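You operate a simulated robot arm through the tools that you are given. There is no shell and no other tool.

You are at the controls of a simulated robot arm. One attempt, no reset.

JOB
Fill the water tank to its green mark and prime it.
Fine: vent open before the fill tap; tap and vent shut again; three presses on PRIME, till it reads PRIMED. Where these are worked on the way, their far stop is far enough and under half their travel is too little: fill tap.

The check looks at the end state, three seconds after you hand in, the way a careful person would. Anything else that was tipped, shoved, dropped, spilled or broken makes it a failure.

ROBOT AND FRAMES
A 6-joint arm with a three-finger gripper, fixed in place. Base frame: the origin is on the floor under the middle of its stand, x ahead of it, y to its left, z up. Units: m, rad, N and s.
It reaches about 1.213 m from its shoulder. Its first joint turns from -2.897 to 2.897 rad. Payload 4.89 kg.
The TCP is the grasp point between the finger pads, 0.03 m short of the fingertips. In the tool frame z runs along the fingers and y along their closing line. The gripper opens to 0.164 m; its body begins 0.125 m behind the TCP.
Orientation is that of the tool frame in the base frame, as a unit quaternion [x, y, z, w]. With the fingers straight down and closing along the base's y, the tool's x points along the base's -x, its y along +y and its z along -z.

CONTROLS
- The arm moves only by the tool arm_command. Its argument "moves" is a list of rows, each an object (a shift or turn left out is 0, a gripper value left out holds the last) with "rot": the turn, a rotation vector about the tool's x, y, z in units of 4 degrees (1.0 is 4 degrees), a list of three; "travel": the shift along the tool's x, y, z in units of 40 mm (1.0 is 40 mm), a list of three; "claw": the opening, from 0 (shut) to 1 (fully open). In form: [{"rot": [rx, ry, rz], "travel": [x, y, z], "claw": claw}, ...]. A call has 1 to 20 rows; each row shifts and turns the commanded pose from where the row before left it, along the tool's axes as they then stand. A call with a number of a shift or a turn outside -1 to 1 is refused whole. A row lasts 0.2 s, in which the tool goes at most 0.05 m and 0.15 rad; a call with a longer step from one row to the next is refused whole, and so is a gripper value outside its range. Where a pose cannot be reached the arm comes as near as it can. A force on the tool above 40 N (or 10 N above the force at the start of the call, whichever is more), or a blocked arm, ends the call early, and 0.2 s more pass. Each finger travels about 0.108 m/s and halts on what it meets, pressing with about 25 N; the grip force reading is that of the motor and also rises with nothing between the fingers. The clock runs only during rows and for 0.2 s after the last one: add rows that do not move to give the fingers time. It gives the time, the measured TCP pose, the force on the tool (base axes), the opening and the grip force at its end, in the units of the frame above (readings bear some noise), with the torque about the TCP (base axes, N m) and any sound that the robot's microphone picked up, and new pictures: "show" is both (left out), scene, wrist or none.
- Cameras (640 x 400 px; columns grow to the right, rows downward): "scene" is fixed at [0.4003, -0.6494, 1.6527]; the picture's right is [0.88, -0.47, 0.00], its down [-0.29, -0.54, -0.79] and it looks along [0.37, 0.70, -0.61] (base axes); focal length 351 px, centre (320, 200). "wrist" rides on the gripper at [0.076, -0.002, -0.152] in the tool frame; the picture's right is [0.02, 1.00, 0.00], its down [-0.88, 0.02, -0.47] and it looks along [-0.47, 0.01, 0.88] (tool axes); focal length 247 px, centre (320, 200). There is no depth. A picture from a camera that has moved, and an enlarged one, comes with that camera's place and axes in the base frame and with its lens.
- slide_trunk(by): moves the trunk up (or, below 0, down) by that many m; the arm rides with it, the base frame stays. It gives what a move gives, with no picture.
- close_up(camera, box): a new picture of the part [left, top, right, bottom] of that camera's present view, enlarged. No time passes.
- sign_off(): hands the job in; it is judged then, once.

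Nothing tells you positions but the pictures and the camera data. Unless the task says otherwise, let go and move clear before handing in.

The tools are called after "Call:" by a JSON object that holds its "name" and its "arguments". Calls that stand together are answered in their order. arm_command: Moves the arm, as the interface text tells. Its arguments: {"type":"object","properties":{"moves":{"type":"array","items":{"type":"object","properties":{"rot":{"type":"array","items":{"type":"number"}},"travel":{"type":"array","items":{"type":"number"}},"claw":{"type":"number"}}}},"show":{"type":"string","enum":["both","scene","wrist","none"]}},"required":["moves"]} The other tools are called the same way: slide_trunk (by) moves the trunk up or down; close_up (camera, box) takes an enlarged picture of a part of a camera's view; sign_off () hands the job in.

At the start:

```text
time: 0.0
tool_pos: [0.5872, 0.32, 1.2435]
tcp_rot: [0.0, 1.0, 0.0, 0.0]
wrist_force: [0.2, -0.6, 0.8]
ft_torque: [-0.04, -0.01, 0.01]
gripper_width: 0.1639
grasp_force: 0.0
trunk travel left (down, up): [-0.175, 0.215]
```

scene: 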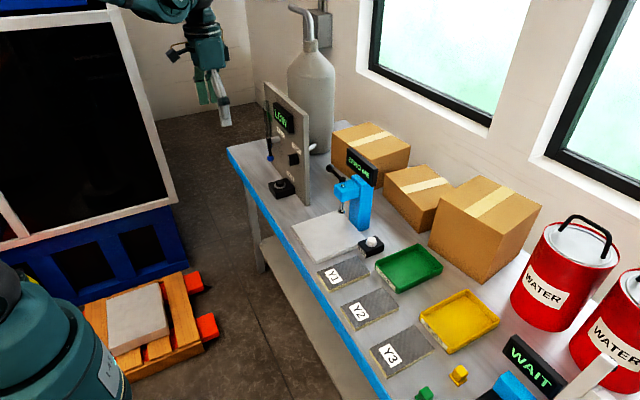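
wrist: 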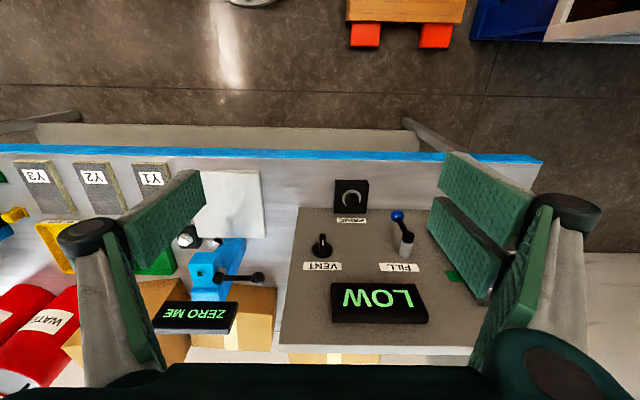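

I see a bench with an upright panel reading LOW that has a FILL lever, a VENT knob and a PRIME button box on the bench before it. I'll take close-ups before moving.

Call:
{"name": "close_up", "arguments": {"camera": "scene", "box": [220, 60, 380, 220]}}

Call:
{"name": "close_up", "arguments": {"camera": "wrist", "box": [270, 160, 510, 360]}}

```text
2.50 times, centred on (300, 140) of scene
camera zoom: at [0.4003, -0.6494, 1.6527], right [0.88, -0.47, 0.0], down [-0.29, -0.54, -0.79], along [0.37, 0.7, -0.61], focal length 877 px, centre (370, 350)
```

zoom: 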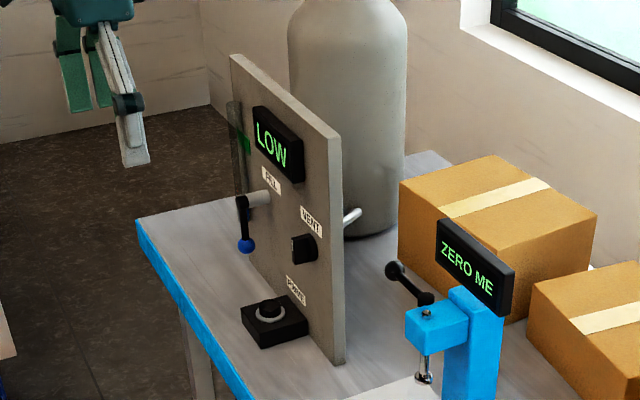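

```text
2.00 times, centred on (390, 260) of wrist
camera zoom: at [0.5104, 0.3193, 1.3953], right [-0.02, 1.0, 0.0], down [0.88, 0.02, 0.47], along [0.47, 0.01, -0.88], focal length 494 px, centre (180, 80)
```

zoom: 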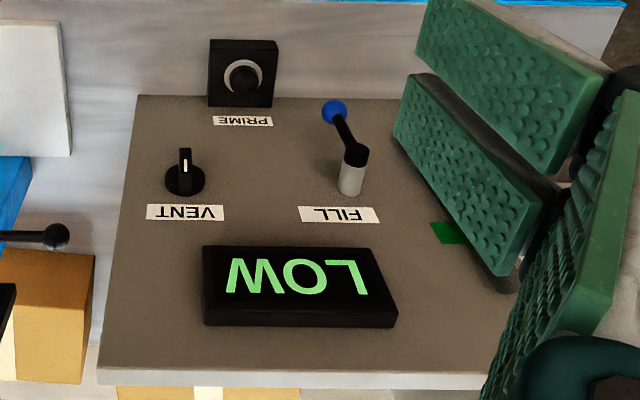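

I see the panel facing the robot, with VENT at about (0.82, 0.33, 1.02), the FILL lever hub at about (0.78, 0.49, 1.02) and its blue ball hanging below. PRIME is on top of the small box at about (0.78, 0.40, 0.87). I'll zoom in further to see the knob shape and the gauge.

Call:
{"name": "close_up", "arguments": {"camera": "scene", "box": [255, 70, 319, 150]}}

Call:
{"name": "close_up", "arguments": {"camera": "scene", "box": [260, 140, 324, 220]}}

Call:
{"name": "close_up", "arguments": {"camera": "wrist", "box": [290, 170, 434, 280]}}

Call:
{"name": "close_up", "arguments": {"camera": "wrist", "box": [400, 200, 528, 300]}}

```text
5.00 times, centred on (287, 110) of scene
camera zoom: at [0.4003, -0.6494, 1.6527], right [0.88, -0.47, 0.0], down [-0.29, -0.54, -0.79], along [0.37, 0.7, -0.61], focal length 1755 px, centre (485, 650)
```

zoom: 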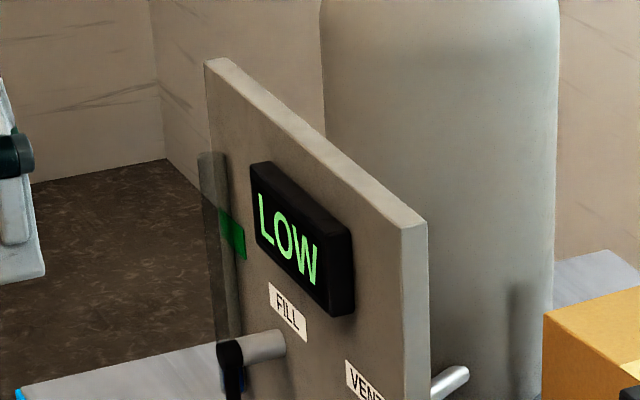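

```text
5.00 times, centred on (292, 180) of scene
camera zoom: at [0.4003, -0.6494, 1.6527], right [0.88, -0.47, 0.0], down [-0.29, -0.54, -0.79], along [0.37, 0.7, -0.61], focal length 1755 px, centre (460, 300)
```

zoom: 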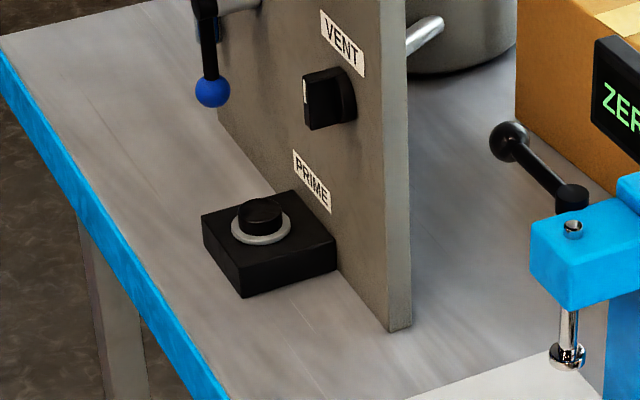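

```text
3.64 times, centred on (362, 225) of wrist
camera zoom: at [0.5104, 0.3193, 1.3953], right [-0.02, 1.0, 0.0], down [0.88, 0.02, 0.47], along [0.47, 0.01, -0.88], focal length 898 px, centre (167, 109)
```

zoom: 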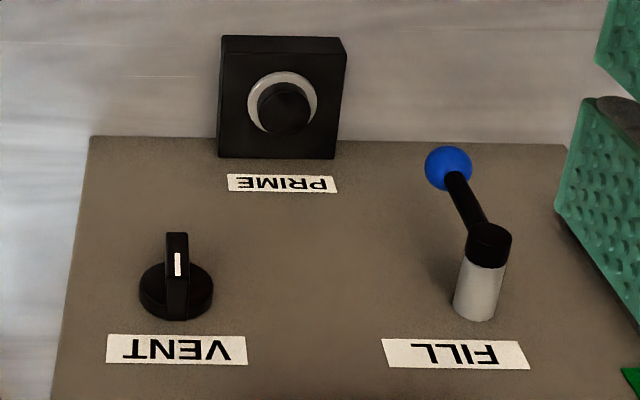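

```text
4.00 times, centred on (464, 250) of wrist
camera zoom: at [0.5104, 0.3193, 1.3953], right [-0.02, 1.0, 0.0], down [0.88, 0.02, 0.47], along [0.47, 0.01, -0.88], focal length 988 px, centre (-256, 0)
```

zoom: 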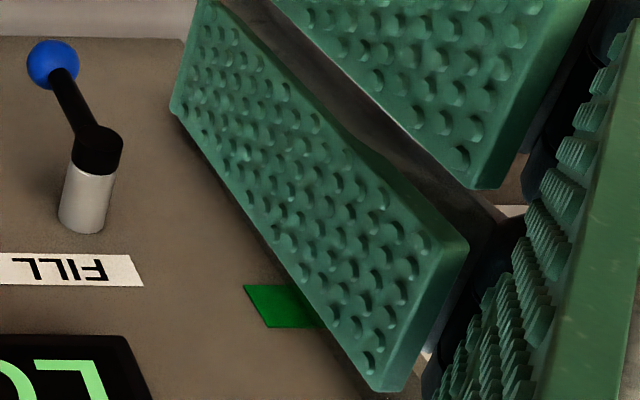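

I see the gripper pointing down above and in front of the panel. The VENT knob's bar stands vertical with its white mark up, and the FILL lever hangs straight down. I'll tilt the tool to point forward (+x) in free space, starting with half the turn.

Call:
{"name": "arm_command", "arguments": {"moves": [{"rot": [0, -1, 0], "travel": [0.2, 0, 0]}, {"rot": [0, -1, 0], "travel": [0.2, 0, 0]}, {"rot": [0, -1, 0], "travel": [0.2, 0, 0]}, {"rot": [0, -1, 0], "travel": [0.2, 0, 0]}, {"rot": [0, -1, 0]}, {"rot": [0, -1, 0]}, {"rot": [0, -1, 0]}, {"rot": [0, -1, 0]}, {"rot": [0, -1, 0]}, {"rot": [0, -1, 0]}, {"rot": [0, -1, 0]}]}}

```text
time: 2.4
tool_pos: [0.5557, 0.3207, 1.2394]
tcp_rot: [0.0, 0.927, 0.0, 0.376]
wrist_force: [0.4, 0.8, -0.8]
ft_torque: [0.02, -0.02, 0.0]
gripper_width: 0.1641
grasp_force: 0.1
trunk travel left (down, up): [-0.175, 0.215]
camera wrist: at [0.3948, 0.3198, 1.296], right [-0.02, 1.0, -0.01], down [0.3, 0.02, 0.95], along [0.95, 0.01, -0.3], focal length 247 px, centre (320, 200)
```

scene: 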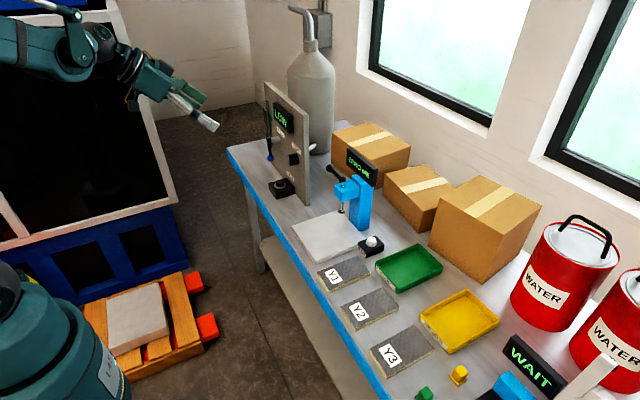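
wrist: 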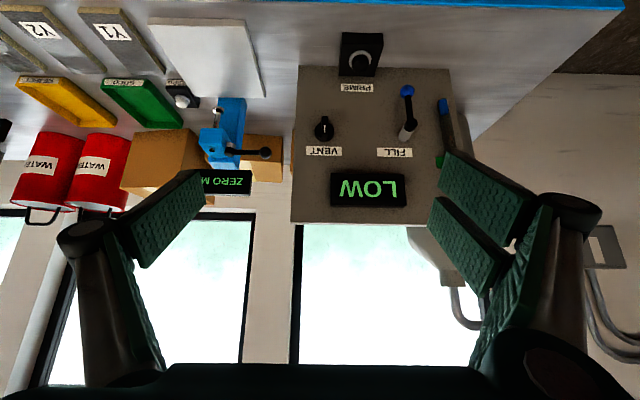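

The panel is now seen nearly face-on, and the gauge tube is to the left of the FILL lever with a little blue at its bottom. I'll zoom in on that.

Call:
{"name": "close_up", "arguments": {"camera": "wrist", "box": [280, 20, 500, 240]}}

Call:
{"name": "close_up", "arguments": {"camera": "wrist", "box": [370, 70, 498, 190]}}

```text
1.82 times, centred on (390, 130) of wrist
camera zoom: at [0.3948, 0.3198, 1.296], right [-0.02, 1.0, -0.01], down [0.3, 0.02, 0.95], along [0.95, 0.01, -0.3], focal length 449 px, centre (193, 327)
```

zoom: 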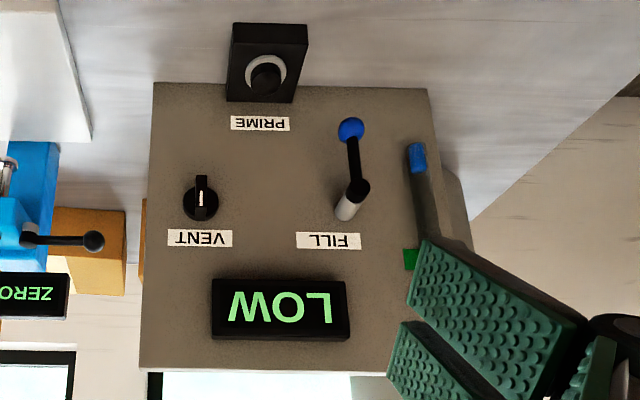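

```text
3.33 times, centred on (434, 130) of wrist
camera zoom: at [0.3948, 0.3198, 1.296], right [-0.02, 1.0, -0.01], down [0.3, 0.02, 0.95], along [0.95, 0.01, -0.3], focal length 823 px, centre (-60, 433)
```

zoom: 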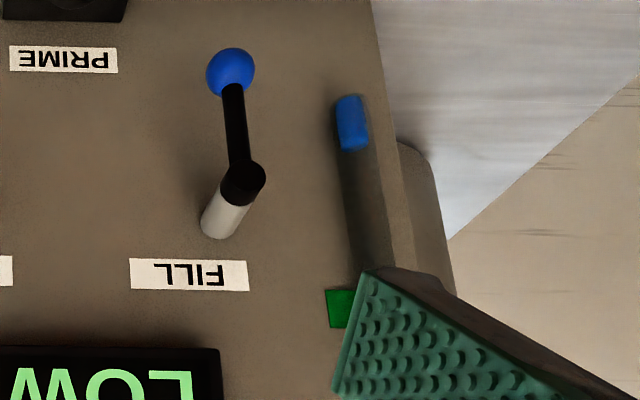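

The gauge bottom is at about z = 0.93, the level at about 0.965, and the green mark at about 1.08, with the tube at y ≈ 0.58. I'll finish tilting to horizontal, narrow the gripper and lower it in front of the VENT knob, still about 10 cm short of it.

Call:
{"name": "arm_command", "arguments": {"moves": [{"rot": [0, -1, 0], "claw": 0.4}, {"rot": [0, -1, 0]}, {"rot": [0, -1, 0]}, {"rot": [0, -1, 0]}, {"rot": [0, -1, 0]}, {"rot": [0, -1, 0]}, {"rot": [0, -1, 0]}, {"rot": [0, -1, 0]}, {"rot": [0, -1, 0]}, {"rot": [0, -1, 0]}, {"rot": [0, -1, 0]}, {"rot": [0, -0.45, 0]}, {"travel": [0.8, 0, 0.3]}, {"travel": [0.8, 0, 0.3]}, {"travel": [0.8, 0, 0.3]}, {"travel": [0.8, 0, 0.3]}, {"travel": [0.8, 0.1, 0.3]}, {"travel": [0.8, 0.1, 0.3]}, {"travel": [0.6, 0, 0.3]}]}}

```text
time: 6.4
tool_pos: [0.6685, 0.3597, 1.1211]
tcp_rot: [0.0, 0.71, 0.0, 0.705]
wrist_force: [-0.5, 0.0, 0.2]
ft_torque: [-0.01, 0.09, 0.06]
gripper_width: 0.0656
grasp_force: 0.1
out of reach, approached as far as the arm can: row 15, 16, 17, 18, 19
trunk travel left (down, up): [-0.175, 0.215]
camera wrist: at [0.5155, 0.3587, 1.046], right [0.0, 1.0, -0.02], down [-0.47, 0.02, 0.88], along [0.88, 0.01, 0.47], focal length 247 px, centre (320, 200)
```

scene: 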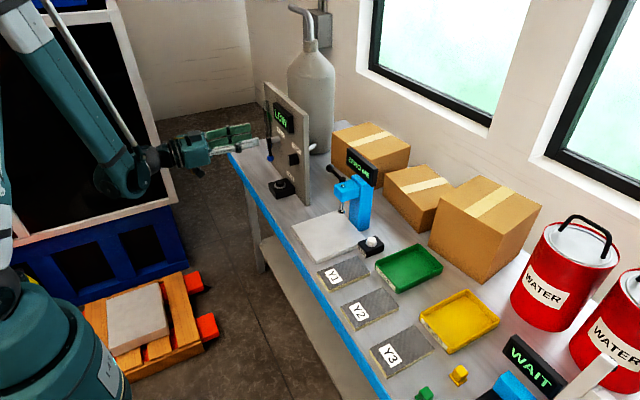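
wrist: 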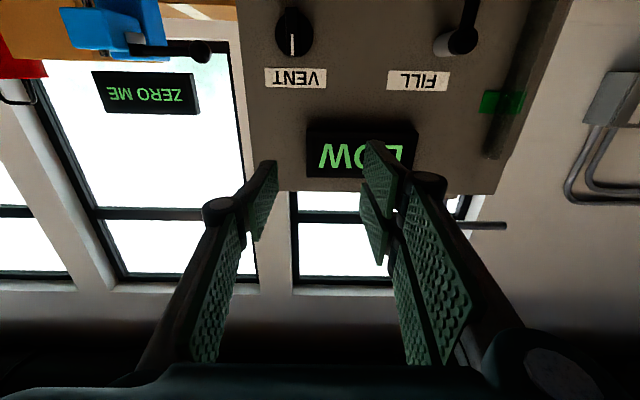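

The arm ran out of its reach for low, level poses: the TCP stopped at (0.669, 0.360, 1.121), still clear of the panel. I'll lower the trunk so the shoulder comes down with it, and then check the pose.

Call:
{"name": "slide_trunk", "arguments": {"by": -0.12}}

```text
time: 7.9
tool_pos: [0.6686, 0.3581, 1.0012]
tcp_rot: [0.001, 0.71, -0.001, 0.704]
wrist_force: [0.1, -0.4, 0.1]
ft_torque: [-0.01, 0.0, -0.02]
gripper_width: 0.0655
grasp_force: 0.1
trunk travel left (down, up): [-0.055, 0.335]
```

The trunk drop put the TCP at (0.669, 0.358, 1.001). I'll do a null row to see where the commanded pose stands before approaching the knob.

Call:
{"name": "arm_command", "arguments": {"moves": [{"travel": [0, 0, 0]}, {"travel": [0, 0, 0]}]}}

```text
time: 8.5
tool_pos: [0.6683, 0.3586, 1.0005]
tcp_rot: [0.001, 0.71, -0.001, 0.705]
wrist_force: [-0.3, -0.2, 0.6]
ft_torque: [0.03, -0.02, -0.04]
gripper_width: 0.0658
grasp_force: 0.1
trunk travel left (down, up): [-0.055, 0.335]
camera wrist: at [0.5155, 0.3587, 0.9259], right [0.0, 1.0, -0.02], down [-0.47, 0.02, 0.88], along [0.88, 0.01, 0.47], focal length 247 px, centre (320, 200)
```

scene: 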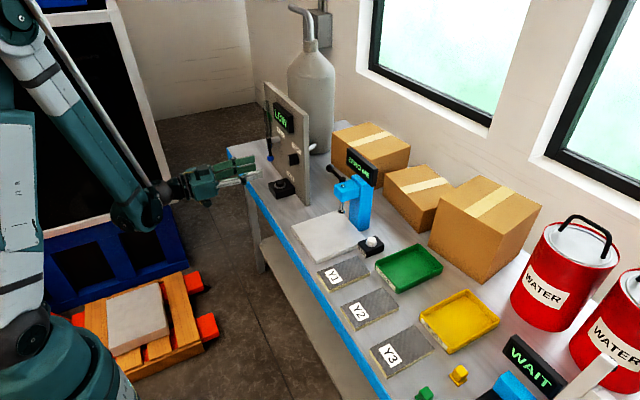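
wrist: 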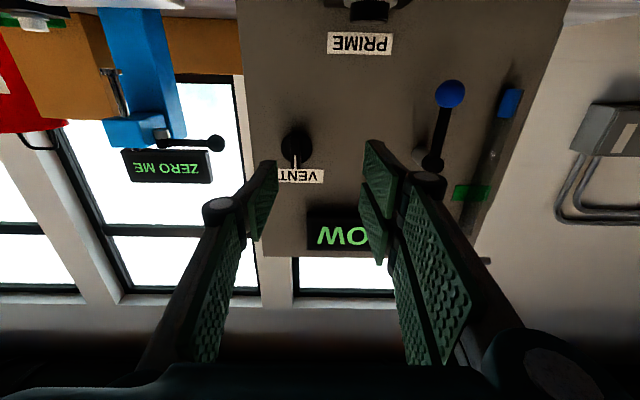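

The pose is held as measured, and the knob shows at about y ≈ 0.333, z ≈ 1.01. I'll take close-ups of the knob and fingers.

Call:
{"name": "close_up", "arguments": {"camera": "wrist", "box": [230, 90, 390, 190]}}

Call:
{"name": "close_up", "arguments": {"camera": "wrist", "box": [400, 60, 560, 260]}}

```text
4.00 times, centred on (310, 140) of wrist
camera zoom: at [0.5155, 0.3587, 0.9259], right [0.0, 1.0, -0.02], down [-0.47, 0.02, 0.88], along [0.88, 0.01, 0.47], focal length 988 px, centre (360, 440)
```

zoom: 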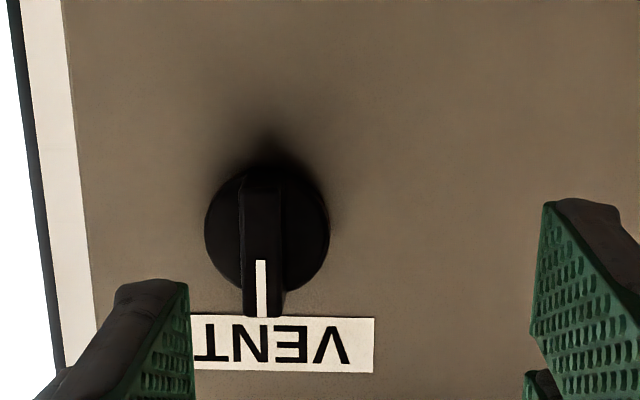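

```text
2.00 times, centred on (480, 160) of wrist
camera zoom: at [0.5155, 0.3587, 0.9259], right [0.0, 1.0, -0.02], down [-0.47, 0.02, 0.88], along [0.88, 0.01, 0.47], focal length 494 px, centre (0, 280)
```

zoom: 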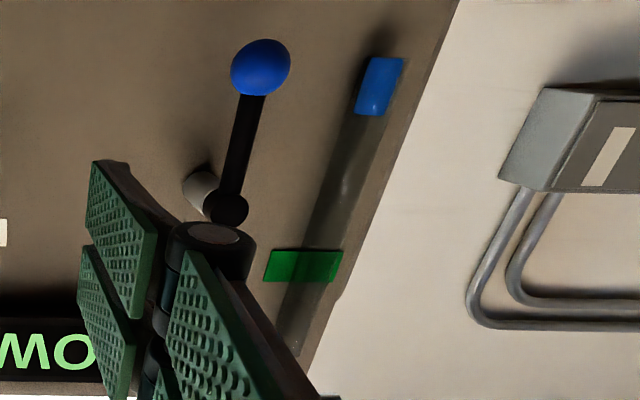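

The knob axis comes out at y ≈ 0.3305, z ≈ 1.017, with the bar front at x ≈ 0.805. I'll line up with it and advance to just short of the bar.

Call:
{"name": "arm_command", "arguments": {"moves": [{"travel": [-0.2, -0.35, 0]}, {"travel": [-0.21, -0.35, 0]}, {"travel": [0, 0, 0.5]}, {"travel": [0, 0, 0.5]}, {"travel": [0, 0, 0.5]}, {"travel": [0, 0, 0.1]}, {"travel": [0, 0, 0]}]}}

```text
time: 10.1
tool_pos: [0.7322, 0.3312, 1.017]
tcp_rot: [0.001, 0.71, -0.001, 0.704]
wrist_force: [-0.1, 0.3, 0.3]
ft_torque: [0.01, 0.0, -0.04]
gripper_width: 0.0657
grasp_force: 0.1
trunk travel left (down, up): [-0.055, 0.335]
camera wrist: at [0.5793, 0.3304, 0.9418], right [0.0, 1.0, -0.02], down [-0.47, 0.02, 0.88], along [0.88, 0.01, 0.47], focal length 247 px, centre (320, 200)
```

scene: 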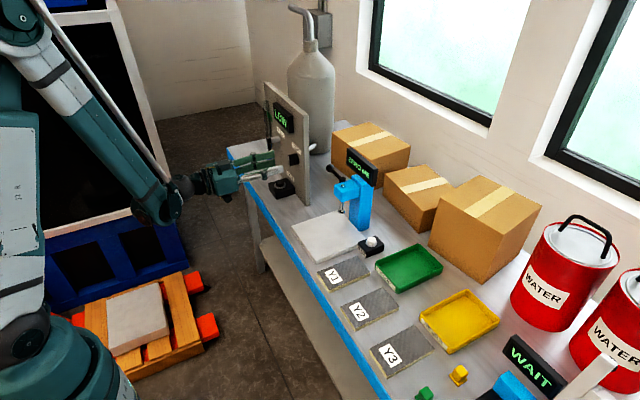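
wrist: 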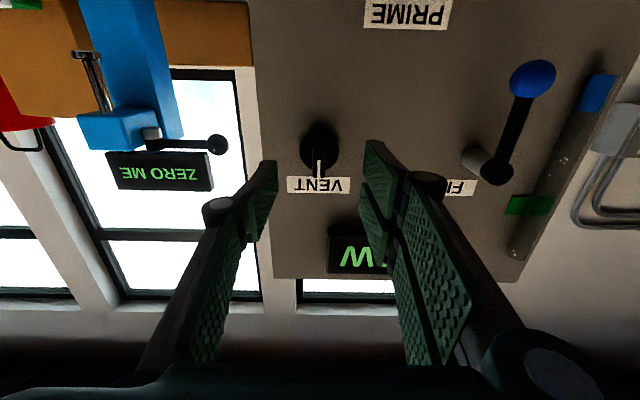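

The knob sits centred between the fingers. I'll advance so the fingertips overlap the bar, to TCP x ≈ 0.787.

Call:
{"name": "arm_command", "arguments": {"moves": [{"travel": [0, 0, 0.4]}, {"travel": [0, 0, 0.4]}, {"travel": [0, 0, 0.3]}, {"travel": [0, 0, 0.28]}, {"travel": [0, 0, 0]}]}}

Call:
{"name": "close_up", "arguments": {"camera": "wrist", "box": [220, 100, 420, 260]}}

Call:
{"name": "close_up", "arguments": {"camera": "scene", "box": [220, 100, 348, 210]}}

```text
time: 11.3
tool_pos: [0.7872, 0.3305, 1.0155]
tcp_rot: [0.001, 0.71, -0.001, 0.704]
wrist_force: [-0.1, 1.2, -0.4]
ft_torque: [0.0, -0.01, 0.0]
gripper_width: 0.0657
grasp_force: 0.1
trunk travel left (down, up): [-0.055, 0.335]
camera wrist: at [0.6341, 0.3299, 0.9406], right [0.0, 1.0, -0.02], down [-0.47, 0.02, 0.88], along [0.88, 0.01, 0.47], focal length 247 px, centre (320, 200)
```

scene: 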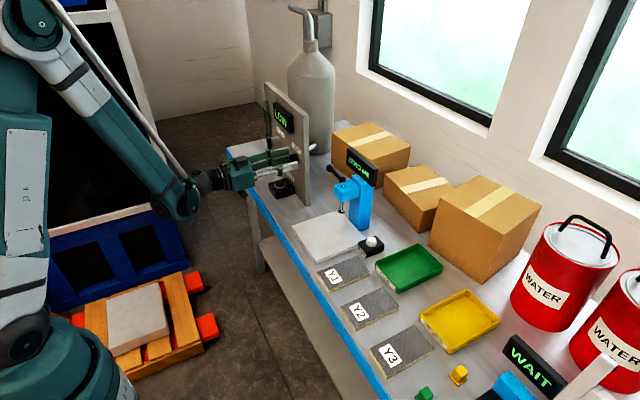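
wrist: 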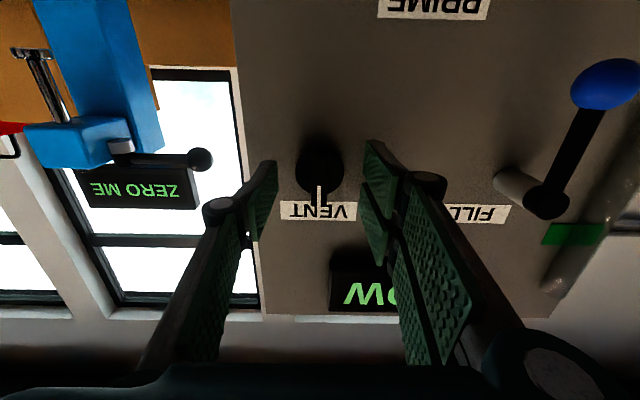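

```text
2.50 times, centred on (320, 180) of wrist
camera zoom: at [0.6341, 0.3299, 0.9406], right [0.0, 1.0, -0.02], down [-0.47, 0.02, 0.88], along [0.88, 0.01, 0.47], focal length 617 px, centre (320, 250)
```

zoom: 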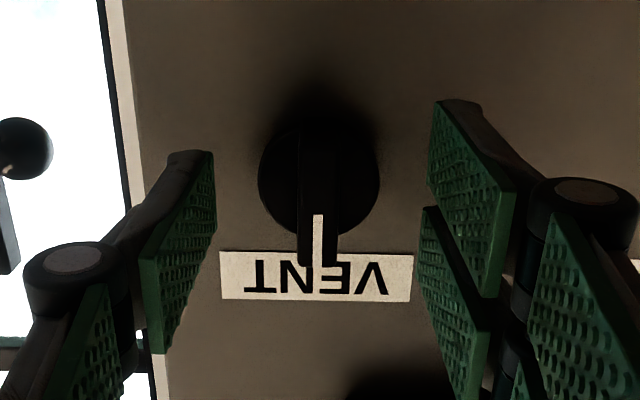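

```text
3.64 times, centred on (284, 155) of scene
camera zoom: at [0.4003, -0.6494, 1.6527], right [0.88, -0.47, 0.0], down [-0.29, -0.54, -0.79], along [0.37, 0.7, -0.61], focal length 1276 px, centre (451, 364)
```

zoom: 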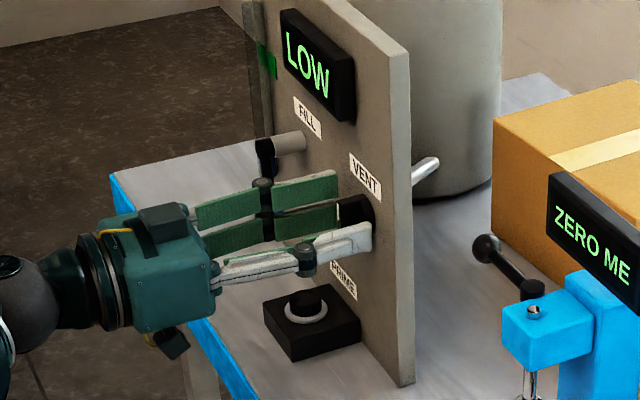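

By triangulation the panel face is at x ≈ 0.8335 and the bar front at 0.806, so the fingertips at 0.817 overlap the bar. I'll go in 4 mm more and close gently on the bar.

Call:
{"name": "arm_command", "arguments": {"moves": [{"travel": [0, 0, 0.1]}, {"claw": 0.25}, {"claw": 0.15}, {"claw": 0.05}, {"claw": 0.0}, {"claw": 0.0}, {"claw": 0.0}]}}

Call:
{"name": "close_up", "arguments": {"camera": "wrist", "box": [220, 100, 420, 260]}}

```text
time: 12.9
tool_pos: [0.7909, 0.3297, 1.0157]
tcp_rot: [0.001, 0.71, -0.001, 0.704]
wrist_force: [2.1, -12.4, 0.8]
ft_torque: [-0.06, -0.26, -0.31]
gripper_width: 0.0121
grasp_force: 44.6
trunk travel left (down, up): [-0.055, 0.335]
camera wrist: at [0.6382, 0.3296, 0.9415], right [0.0, 1.0, -0.02], down [-0.47, 0.02, 0.88], along [0.88, 0.01, 0.47], focal length 247 px, centre (320, 200)
```

scene: 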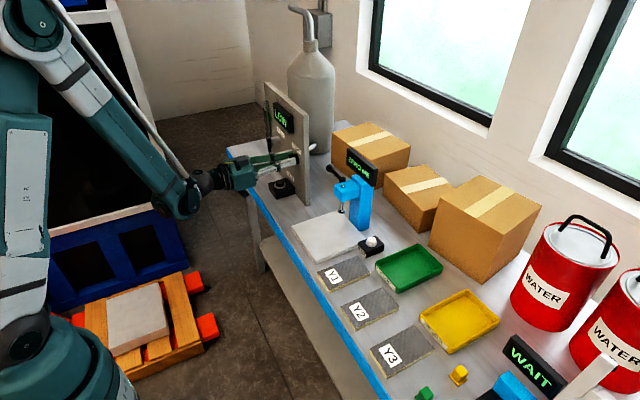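
wrist: 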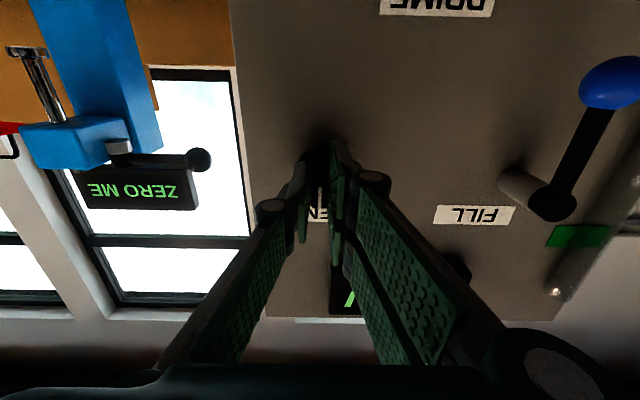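

```text
2.50 times, centred on (320, 180) of wrist
camera zoom: at [0.6382, 0.3296, 0.9415], right [0.0, 1.0, -0.02], down [-0.47, 0.02, 0.88], along [0.88, 0.01, 0.47], focal length 617 px, centre (320, 250)
```

zoom: 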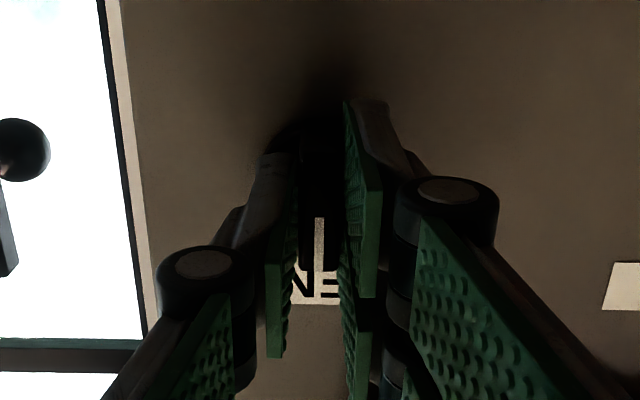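

The bar is gripped, with the opening at 12 mm. I'll try a few degrees counter-clockwise as seen from the robot and watch the torque.

Call:
{"name": "arm_command", "arguments": {"moves": [{"travel": [0, -0.02, 0]}, {"rot": [0, 0, -1]}, {"rot": [0, 0, -1]}, {"rot": [0, 0, -1]}], "show": "wrist"}}

Call:
{"name": "close_up", "arguments": {"camera": "wrist", "box": [220, 100, 420, 260]}}

```text
time: 13.9
tool_pos: [0.7907, 0.3302, 1.0156]
tcp_rot: [-0.075, 0.706, -0.074, 0.701]
wrist_force: [-13.0, 6.2, -11.7]
ft_torque: [1.88, 0.58, 0.19]
gripper_width: 0.0178
grasp_force: 45.6
trunk travel left (down, up): [-0.055, 0.335]
camera wrist: at [0.6379, 0.3138, 0.9431], right [0.0, 0.97, -0.23], down [-0.47, 0.2, 0.86], along [0.88, 0.11, 0.45], focal length 247 px, centre (320, 200)
```

wrist: 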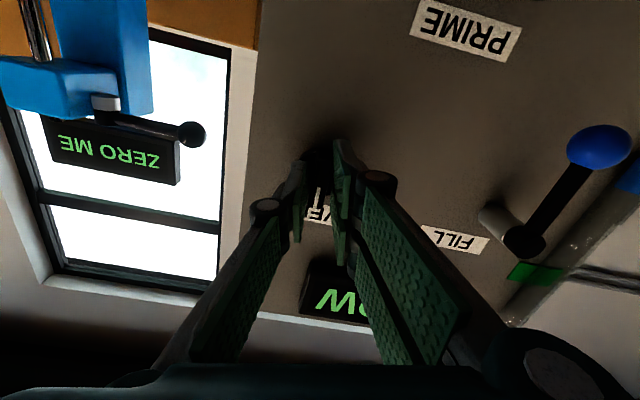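

```text
2.50 times, centred on (320, 180) of wrist
camera zoom: at [0.6379, 0.3138, 0.9431], right [0.0, 0.97, -0.23], down [-0.47, 0.2, 0.86], along [0.88, 0.11, 0.45], focal length 617 px, centre (320, 250)
```

zoom: 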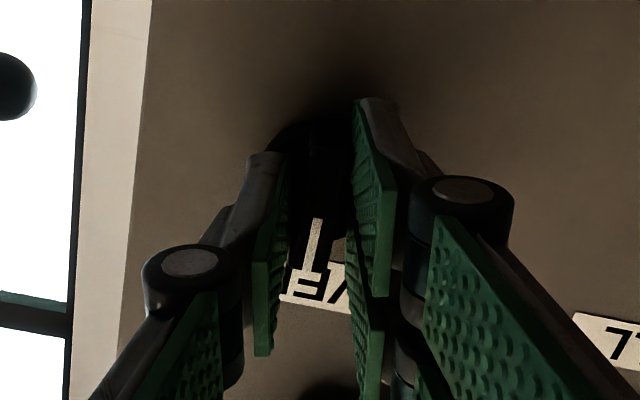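

The knob resisted counter-clockwise, with torque about 1.9 N·m and the fingers forced wider, so that way is the shut stop. I'll turn back and then go clockwise.

Call:
{"name": "arm_command", "arguments": {"moves": [{"rot": [0, 0, 1]}, {"rot": [0, 0, 1]}, {"rot": [0, 0, 1]}, {"rot": [0, 0, 1]}, {"rot": [0, 0, 1]}, {"rot": [0, 0, 1]}], "show": "wrist"}}

Call:
{"name": "close_up", "arguments": {"camera": "wrist", "box": [220, 100, 420, 260]}}

```text
time: 15.3
tool_pos: [0.7913, 0.329, 1.016]
tcp_rot: [0.076, 0.705, 0.073, 0.701]
wrist_force: [-13.7, -3.9, -9.7]
ft_torque: [0.0, 0.27, -0.1]
gripper_width: 0.0122
grasp_force: 45.2
trunk travel left (down, up): [-0.055, 0.335]
camera wrist: at [0.6387, 0.3452, 0.9432], right [0.0, 0.98, 0.19], down [-0.47, -0.16, 0.87], along [0.88, -0.09, 0.46], focal length 247 px, centre (320, 200)
```

wrist: 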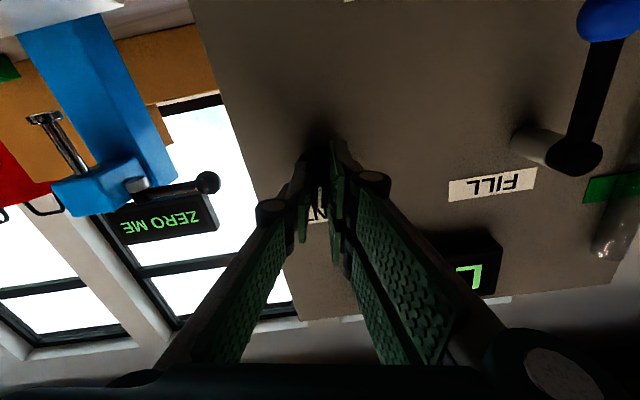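

```text
2.50 times, centred on (320, 180) of wrist
camera zoom: at [0.6387, 0.3452, 0.9432], right [0.0, 0.98, 0.19], down [-0.47, -0.16, 0.87], along [0.88, -0.09, 0.46], focal length 617 px, centre (320, 250)
```

zoom: 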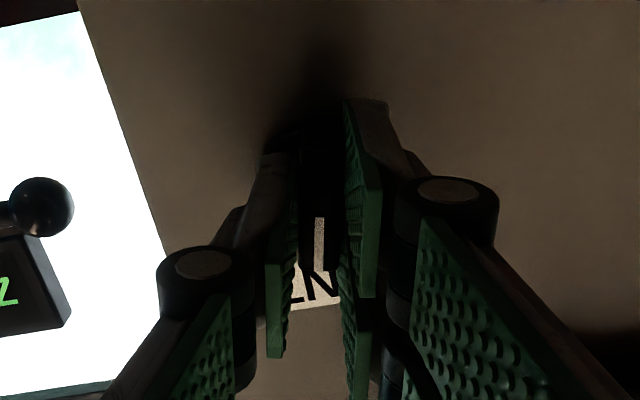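

It now turns clockwise with almost no torque. I'll continue the turn and keep checking forces.

Call:
{"name": "arm_command", "arguments": {"moves": [{"rot": [0, 0, 1], "travel": [0, 0, -0.03]}, {"rot": [0, 0, 1]}, {"rot": [0, 0, 1]}, {"rot": [0, 0, 1]}, {"rot": [0, 0, 1]}, {"rot": [0, 0, 1]}, {"rot": [0, 0, 1]}, {"rot": [0, 0, 1]}], "show": "wrist"}}

Call:
{"name": "close_up", "arguments": {"camera": "wrist", "box": [220, 100, 420, 260]}}

```text
time: 17.1
tool_pos: [0.7905, 0.3293, 1.0164]
tcp_rot: [0.266, 0.658, 0.265, 0.653]
wrist_force: [23.8, -23.4, 8.3]
ft_torque: [-0.07, -0.33, -0.65]
gripper_width: 0.0121
grasp_force: 44.8
trunk travel left (down, up): [-0.055, 0.335]
camera wrist: at [0.6386, 0.3823, 0.9618], right [0.01, 0.73, 0.68], down [-0.47, -0.6, 0.65], along [0.88, -0.32, 0.34], focal length 247 px, centre (320, 200)
```

wrist: 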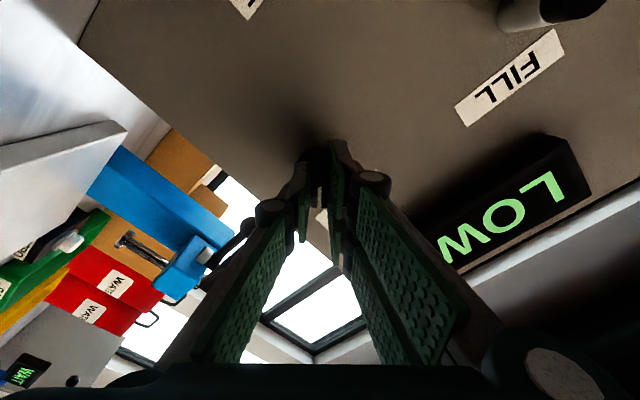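

```text
2.50 times, centred on (320, 180) of wrist
camera zoom: at [0.6386, 0.3823, 0.9618], right [0.01, 0.73, 0.68], down [-0.47, -0.6, 0.65], along [0.88, -0.32, 0.34], focal length 617 px, centre (320, 250)
```

zoom: 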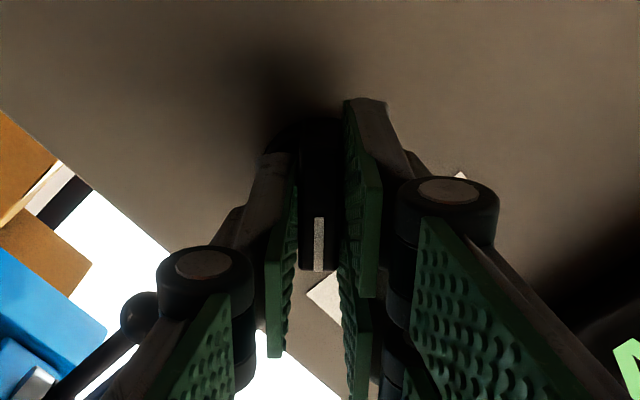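

The knob is at about 44° with little torque, but side forces have built up from a small misalignment. I'll relax that by about half a millimetre and go on.

Call:
{"name": "arm_command", "arguments": {"moves": [{"travel": [-0.009, -0.011, 0.018]}, {"rot": [0, 0, 1]}, {"rot": [0, 0, 1]}, {"rot": [0, 0, 1]}, {"rot": [0, 0, 1]}], "show": "wrist"}}

```text
time: 18.3
tool_pos: [0.7905, 0.3293, 1.0159]
tcp_rot: [0.357, 0.613, 0.353, 0.61]
wrist_force: [1.8, -27.7, -20.6]
ft_torque: [-0.04, 0.86, -0.07]
gripper_width: 0.0122
grasp_force: 44.5
trunk travel left (down, up): [-0.055, 0.335]
camera wrist: at [0.6386, 0.3954, 0.9781], right [0.01, 0.52, 0.86], down [-0.47, -0.75, 0.46], along [0.88, -0.41, 0.24], focal length 247 px, centre (320, 200)
```

wrist: 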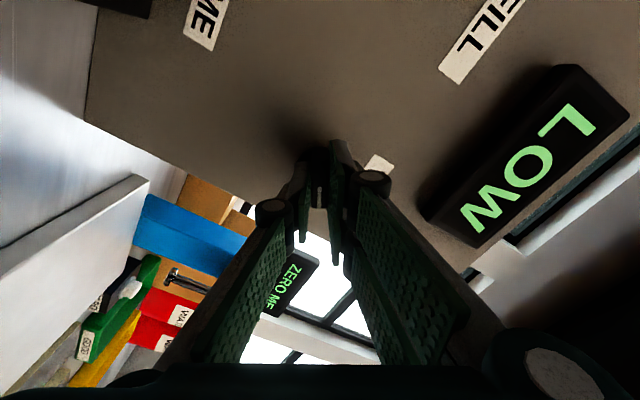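

The knob is at about 60° and turns freely, with the side load mostly along the closing line. I'll shift 1 mm that way to relax it and continue.

Call:
{"name": "arm_command", "arguments": {"moves": [{"travel": [-0.005, -0.025, 0]}, {"travel": [0, 0, 0]}, {"rot": [0, 0, 1]}, {"rot": [0, 0, 1]}, {"rot": [0, 0, 1]}, {"rot": [0, 0, 1]}], "show": "wrist"}}

```text
time: 19.7
tool_pos: [0.7908, 0.3288, 1.015]
tcp_rot: [0.438, 0.558, 0.434, 0.555]
wrist_force: [-18.3, -20.5, -25.8]
ft_torque: [-0.04, 0.83, 0.08]
gripper_width: 0.0122
grasp_force: 45.0
trunk travel left (down, up): [-0.055, 0.335]
camera wrist: at [0.6388, 0.4034, 0.9971], right [0.01, 0.26, 0.97], down [-0.47, -0.85, 0.23], along [0.88, -0.46, 0.12], focal length 247 px, centre (320, 200)
```

wrist: 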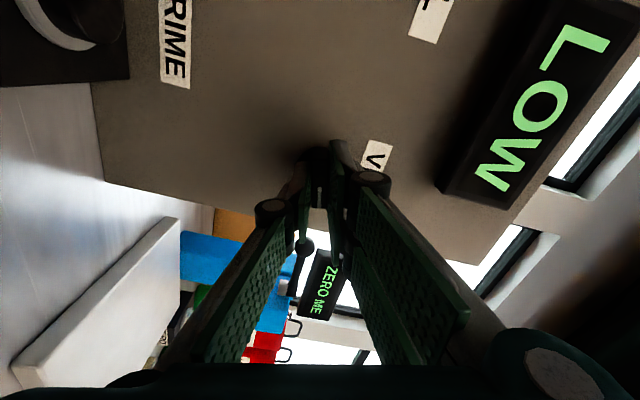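

It is at about 76° and still free. I'll relax the side load again and continue to about 90°, looking for the stop.

Call:
{"name": "arm_command", "arguments": {"moves": [{"travel": [-0.012, -0.03, -0.012]}, {"travel": [0, 0, 0]}, {"rot": [0, 0, 1]}, {"rot": [0, 0, 1]}, {"rot": [0, 0, 1]}, {"rot": [0, 0, 0.5]}], "show": "wrist"}}

```text
time: 21.1
tool_pos: [0.7904, 0.3278, 1.0176]
tcp_rot: [0.493, 0.528, 0.475, 0.503]
wrist_force: [-15.1, 23.3, 23.2]
ft_torque: [0.11, -1.42, 0.84]
gripper_width: 0.0124
grasp_force: 45.1
out of reach, approached as far as the arm can: row 5, 6
trunk travel left (down, up): [-0.055, 0.335]
camera wrist: at [0.638, 0.4041, 1.017], right [0.04, 0.09, 1.0], down [-0.46, -0.88, 0.1], along [0.89, -0.46, 0.0], focal length 247 px, centre (320, 200)
```

wrist: 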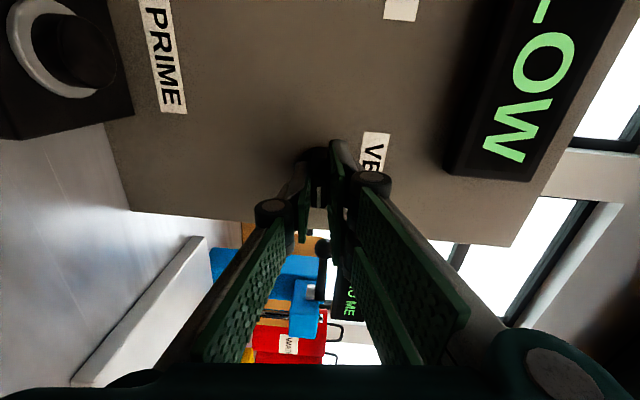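

The wrist hit a joint limit at about 86° of turn, still with no knob torque. I'll release and back straight off to look at the knob.

Call:
{"name": "arm_command", "arguments": {"moves": [{"claw": 0.1}, {"claw": 0.25}, {"claw": 0.35}, {"claw": 0.35}, {"travel": [0, 0, -0.4]}, {"travel": [0, 0, -0.5]}, {"travel": [0, 0, -0.6]}]}}

Call:
{"name": "close_up", "arguments": {"camera": "wrist", "box": [220, 100, 420, 260]}}

Call:
{"name": "close_up", "arguments": {"camera": "scene", "box": [220, 80, 348, 190]}}

```text
time: 22.7
tool_pos: [0.733, 0.3256, 1.0175]
tcp_rot: [0.494, 0.531, 0.471, 0.502]
wrist_force: [0.5, 0.0, -0.4]
ft_torque: [-0.01, -0.04, 0.0]
gripper_width: 0.0575
grasp_force: 0.0
trunk travel left (down, up): [-0.055, 0.335]
camera wrist: at [0.5797, 0.4021, 1.0189], right [0.05, 0.09, 0.99], down [-0.47, -0.88, 0.1], along [0.88, -0.47, 0.0], focal length 247 px, centre (320, 200)
```

scene: 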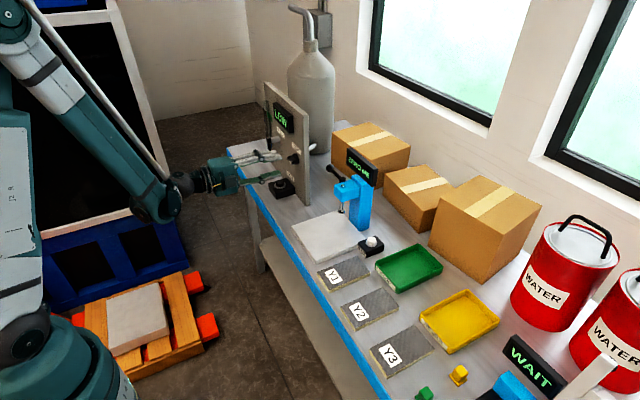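
wrist: 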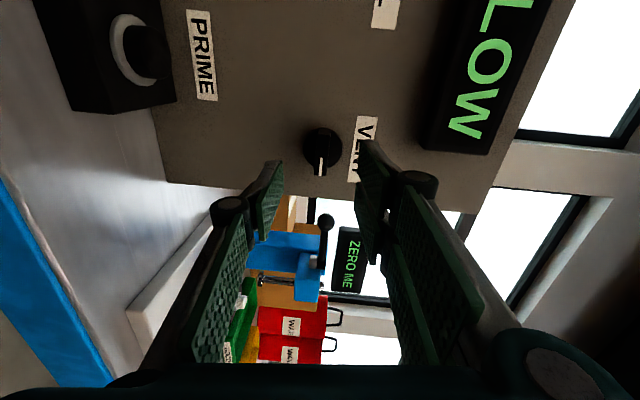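

```text
2.50 times, centred on (320, 180) of wrist
camera zoom: at [0.5797, 0.4021, 1.0189], right [0.05, 0.09, 0.99], down [-0.47, -0.88, 0.1], along [0.88, -0.47, 0.0], focal length 617 px, centre (320, 250)
```

zoom: 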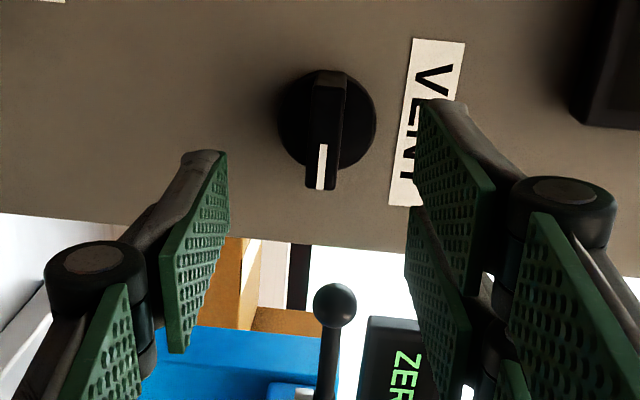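

```text
3.64 times, centred on (284, 135) of scene
camera zoom: at [0.4003, -0.6494, 1.6527], right [0.88, -0.47, 0.0], down [-0.29, -0.54, -0.79], along [0.37, 0.7, -0.61], focal length 1276 px, centre (451, 436)
```

zoom: 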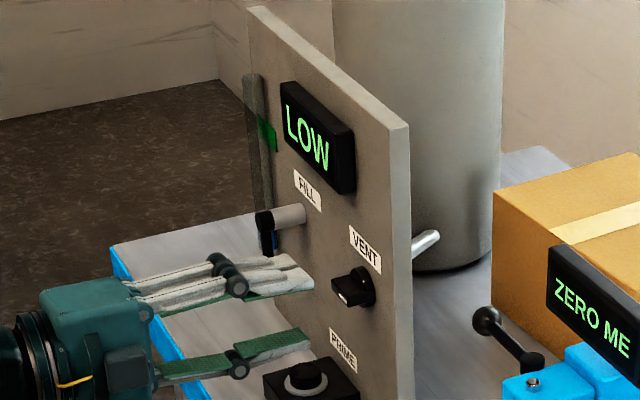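

The VENT pointer is now horizontal, turned from up to the right, at about 86–90°. I'll roll the tool back to level in free space, closing the fingers on the way, so I can test whether the knob is at its stop.

Call:
{"name": "arm_command", "arguments": {"moves": [{"travel": [0, 0, -0.5]}, {"rot": [0, 0, -1], "claw": 0.2}, {"rot": [0, 0, -1], "claw": 0.0}, {"rot": [0, 0, -1]}, {"rot": [0, 0, -1]}, {"rot": [0, 0, -1]}, {"rot": [0, 0, -1]}, {"rot": [0, 0, -1]}, {"rot": [0, 0, -1]}, {"rot": [0, 0, -1]}, {"rot": [0, 0, -1]}, {"rot": [0, 0, -1]}, {"rot": [0, 0, -1]}, {"rot": [0, 0, -1]}, {"rot": [0, 0, -1]}, {"rot": [0, 0, -1]}, {"rot": [0, 0, -1]}, {"rot": [0, 0, -1]}, {"rot": [0, 0, -1]}, {"rot": [0, 0, -1]}], "show": "none"}}

Call:
{"name": "arm_command", "arguments": {"moves": [{"rot": [0, 0, -1]}, {"rot": [0, 0, -1]}, {"rot": [0, 0, -0.6]}]}}

Call:
{"name": "close_up", "arguments": {"camera": "wrist", "box": [220, 60, 420, 220]}}

```text
time: 26.9
tool_pos: [0.7126, 0.326, 1.0197]
tcp_rot: [0.064, 0.721, 0.063, 0.687]
wrist_force: [0.5, 0.6, 0.1]
ft_torque: [0.01, -0.03, 0.01]
gripper_width: 0.0001
grasp_force: 25.0
trunk travel left (down, up): [-0.055, 0.335]
```

```text
time: 27.7
tool_pos: [0.713, 0.3251, 1.0188]
tcp_rot: [-0.002, 0.724, 0.001, 0.69]
wrist_force: [0.2, 0.3, 0.7]
ft_torque: [0.0, -0.03, -0.01]
gripper_width: 0.0001
grasp_force: 25.3
trunk travel left (down, up): [-0.055, 0.335]
camera wrist: at [0.5565, 0.3243, 0.9495], right [0.0, 1.0, -0.02], down [-0.43, 0.02, 0.9], along [0.9, 0.01, 0.43], focal length 247 px, centre (320, 200)
```

scene: 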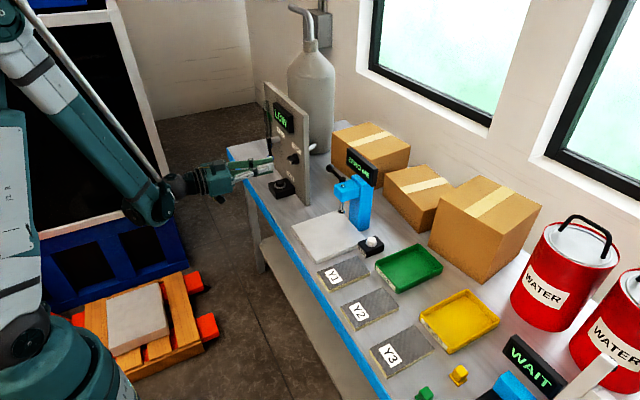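
wrist: 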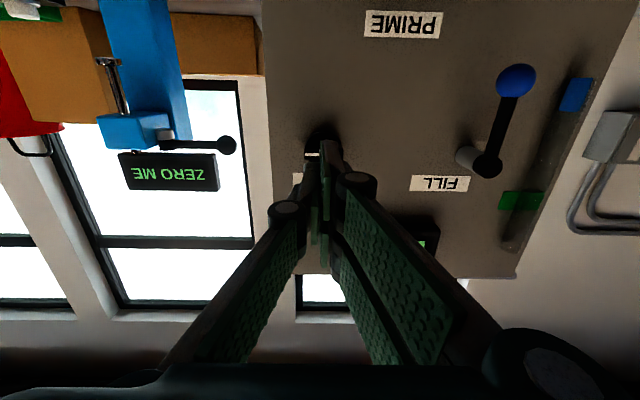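

```text
2.50 times, centred on (320, 140) of wrist
camera zoom: at [0.5565, 0.3243, 0.9495], right [0.0, 1.0, -0.02], down [-0.43, 0.02, 0.9], along [0.9, 0.01, 0.43], focal length 617 px, centre (320, 350)
```

zoom: 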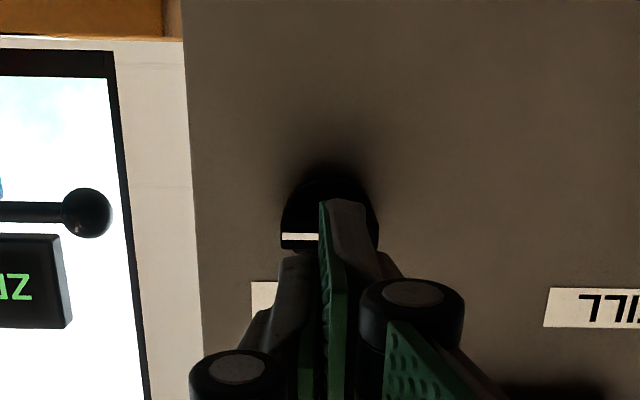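

The white mark now lies horizontal, pointing right. I'll zoom closer to measure its angle.

Call:
{"name": "close_up", "arguments": {"camera": "wrist", "box": [295, 110, 359, 180]}}

```text
5.71 times, centred on (327, 145) of wrist
camera zoom: at [0.5565, 0.3243, 0.9495], right [0.0, 1.0, -0.02], down [-0.43, 0.02, 0.9], along [0.9, 0.01, 0.43], focal length 1411 px, centre (280, 514)
```

zoom: 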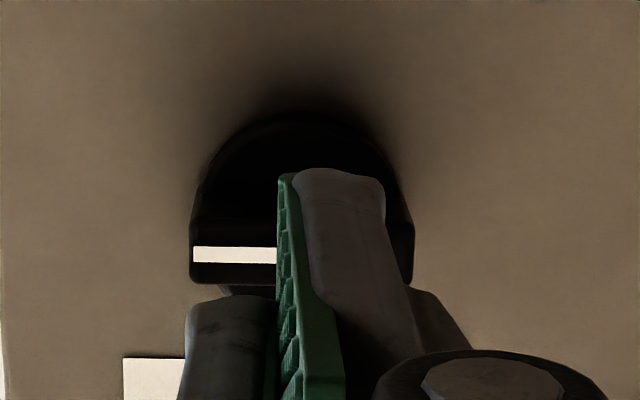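

The mark is level within about 1°, so the knob has turned 90°. To confirm it is at its stop, I'll bring the closed fingertips above the pointer end and press down lightly.

Call:
{"name": "arm_command", "arguments": {"moves": [{"rot": [0, -0.67, 0], "travel": [-0.5, -0.3, 0]}, {"travel": [-0.65, -0.33, 0]}, {"travel": [0, 0, 0.6]}, {"travel": [0, 0, 0.6]}, {"travel": [0, 0, 0.6]}, {"travel": [0, 0, 0]}]}}

Call:
{"name": "close_up", "arguments": {"camera": "wrist", "box": [240, 80, 400, 200]}}

Call:
{"name": "close_up", "arguments": {"camera": "scene", "box": [220, 80, 348, 190]}}

```text
time: 29.1
tool_pos: [0.7868, 0.3004, 1.0656]
tcp_rot: [-0.002, 0.707, 0.002, 0.707]
wrist_force: [-0.7, -0.4, 0.0]
ft_torque: [-0.02, 0.02, 0.03]
gripper_width: 0.0001
grasp_force: 25.4
trunk travel left (down, up): [-0.055, 0.335]
camera wrist: at [0.6341, 0.2995, 0.9888], right [0.0, 1.0, -0.02], down [-0.47, 0.02, 0.88], along [0.88, 0.01, 0.47], focal length 247 px, centre (320, 200)
```

scene: 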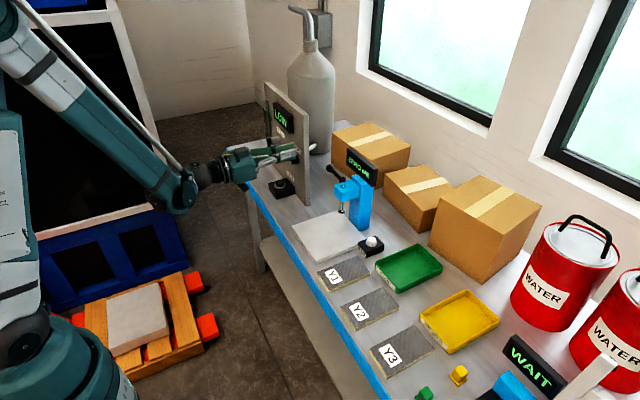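
wrist: 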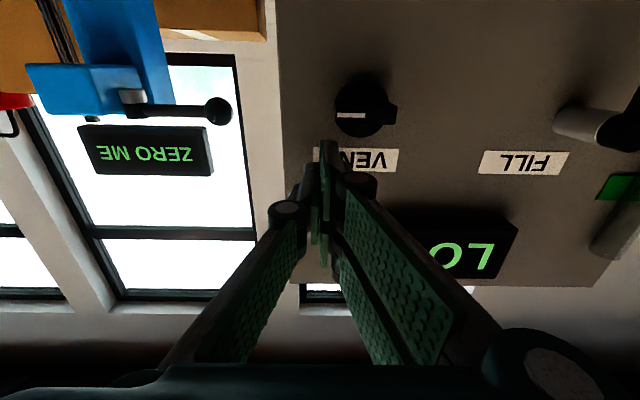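

```text
3.33 times, centred on (320, 140) of wrist
camera zoom: at [0.6341, 0.2995, 0.9888], right [0.0, 1.0, -0.02], down [-0.47, 0.02, 0.88], along [0.88, 0.01, 0.47], focal length 823 px, centre (320, 400)
```

zoom: 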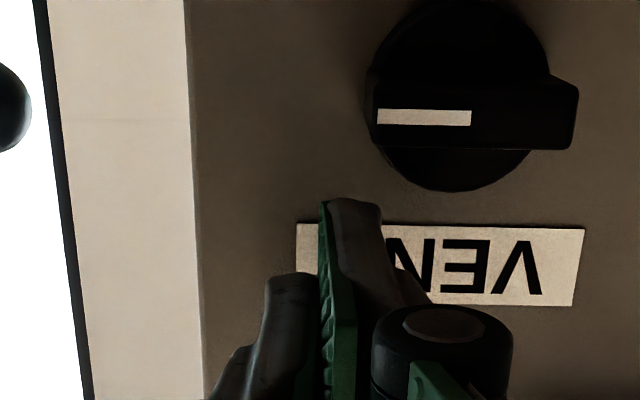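

```text
3.64 times, centred on (284, 135) of scene
camera zoom: at [0.4003, -0.6494, 1.6527], right [0.88, -0.47, 0.0], down [-0.29, -0.54, -0.79], along [0.37, 0.7, -0.61], focal length 1276 px, centre (451, 436)
```

zoom: 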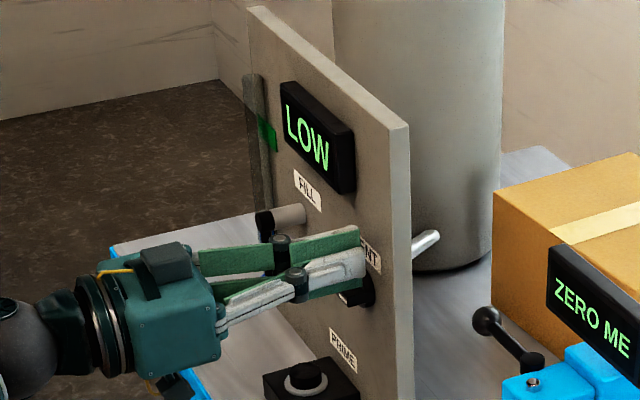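

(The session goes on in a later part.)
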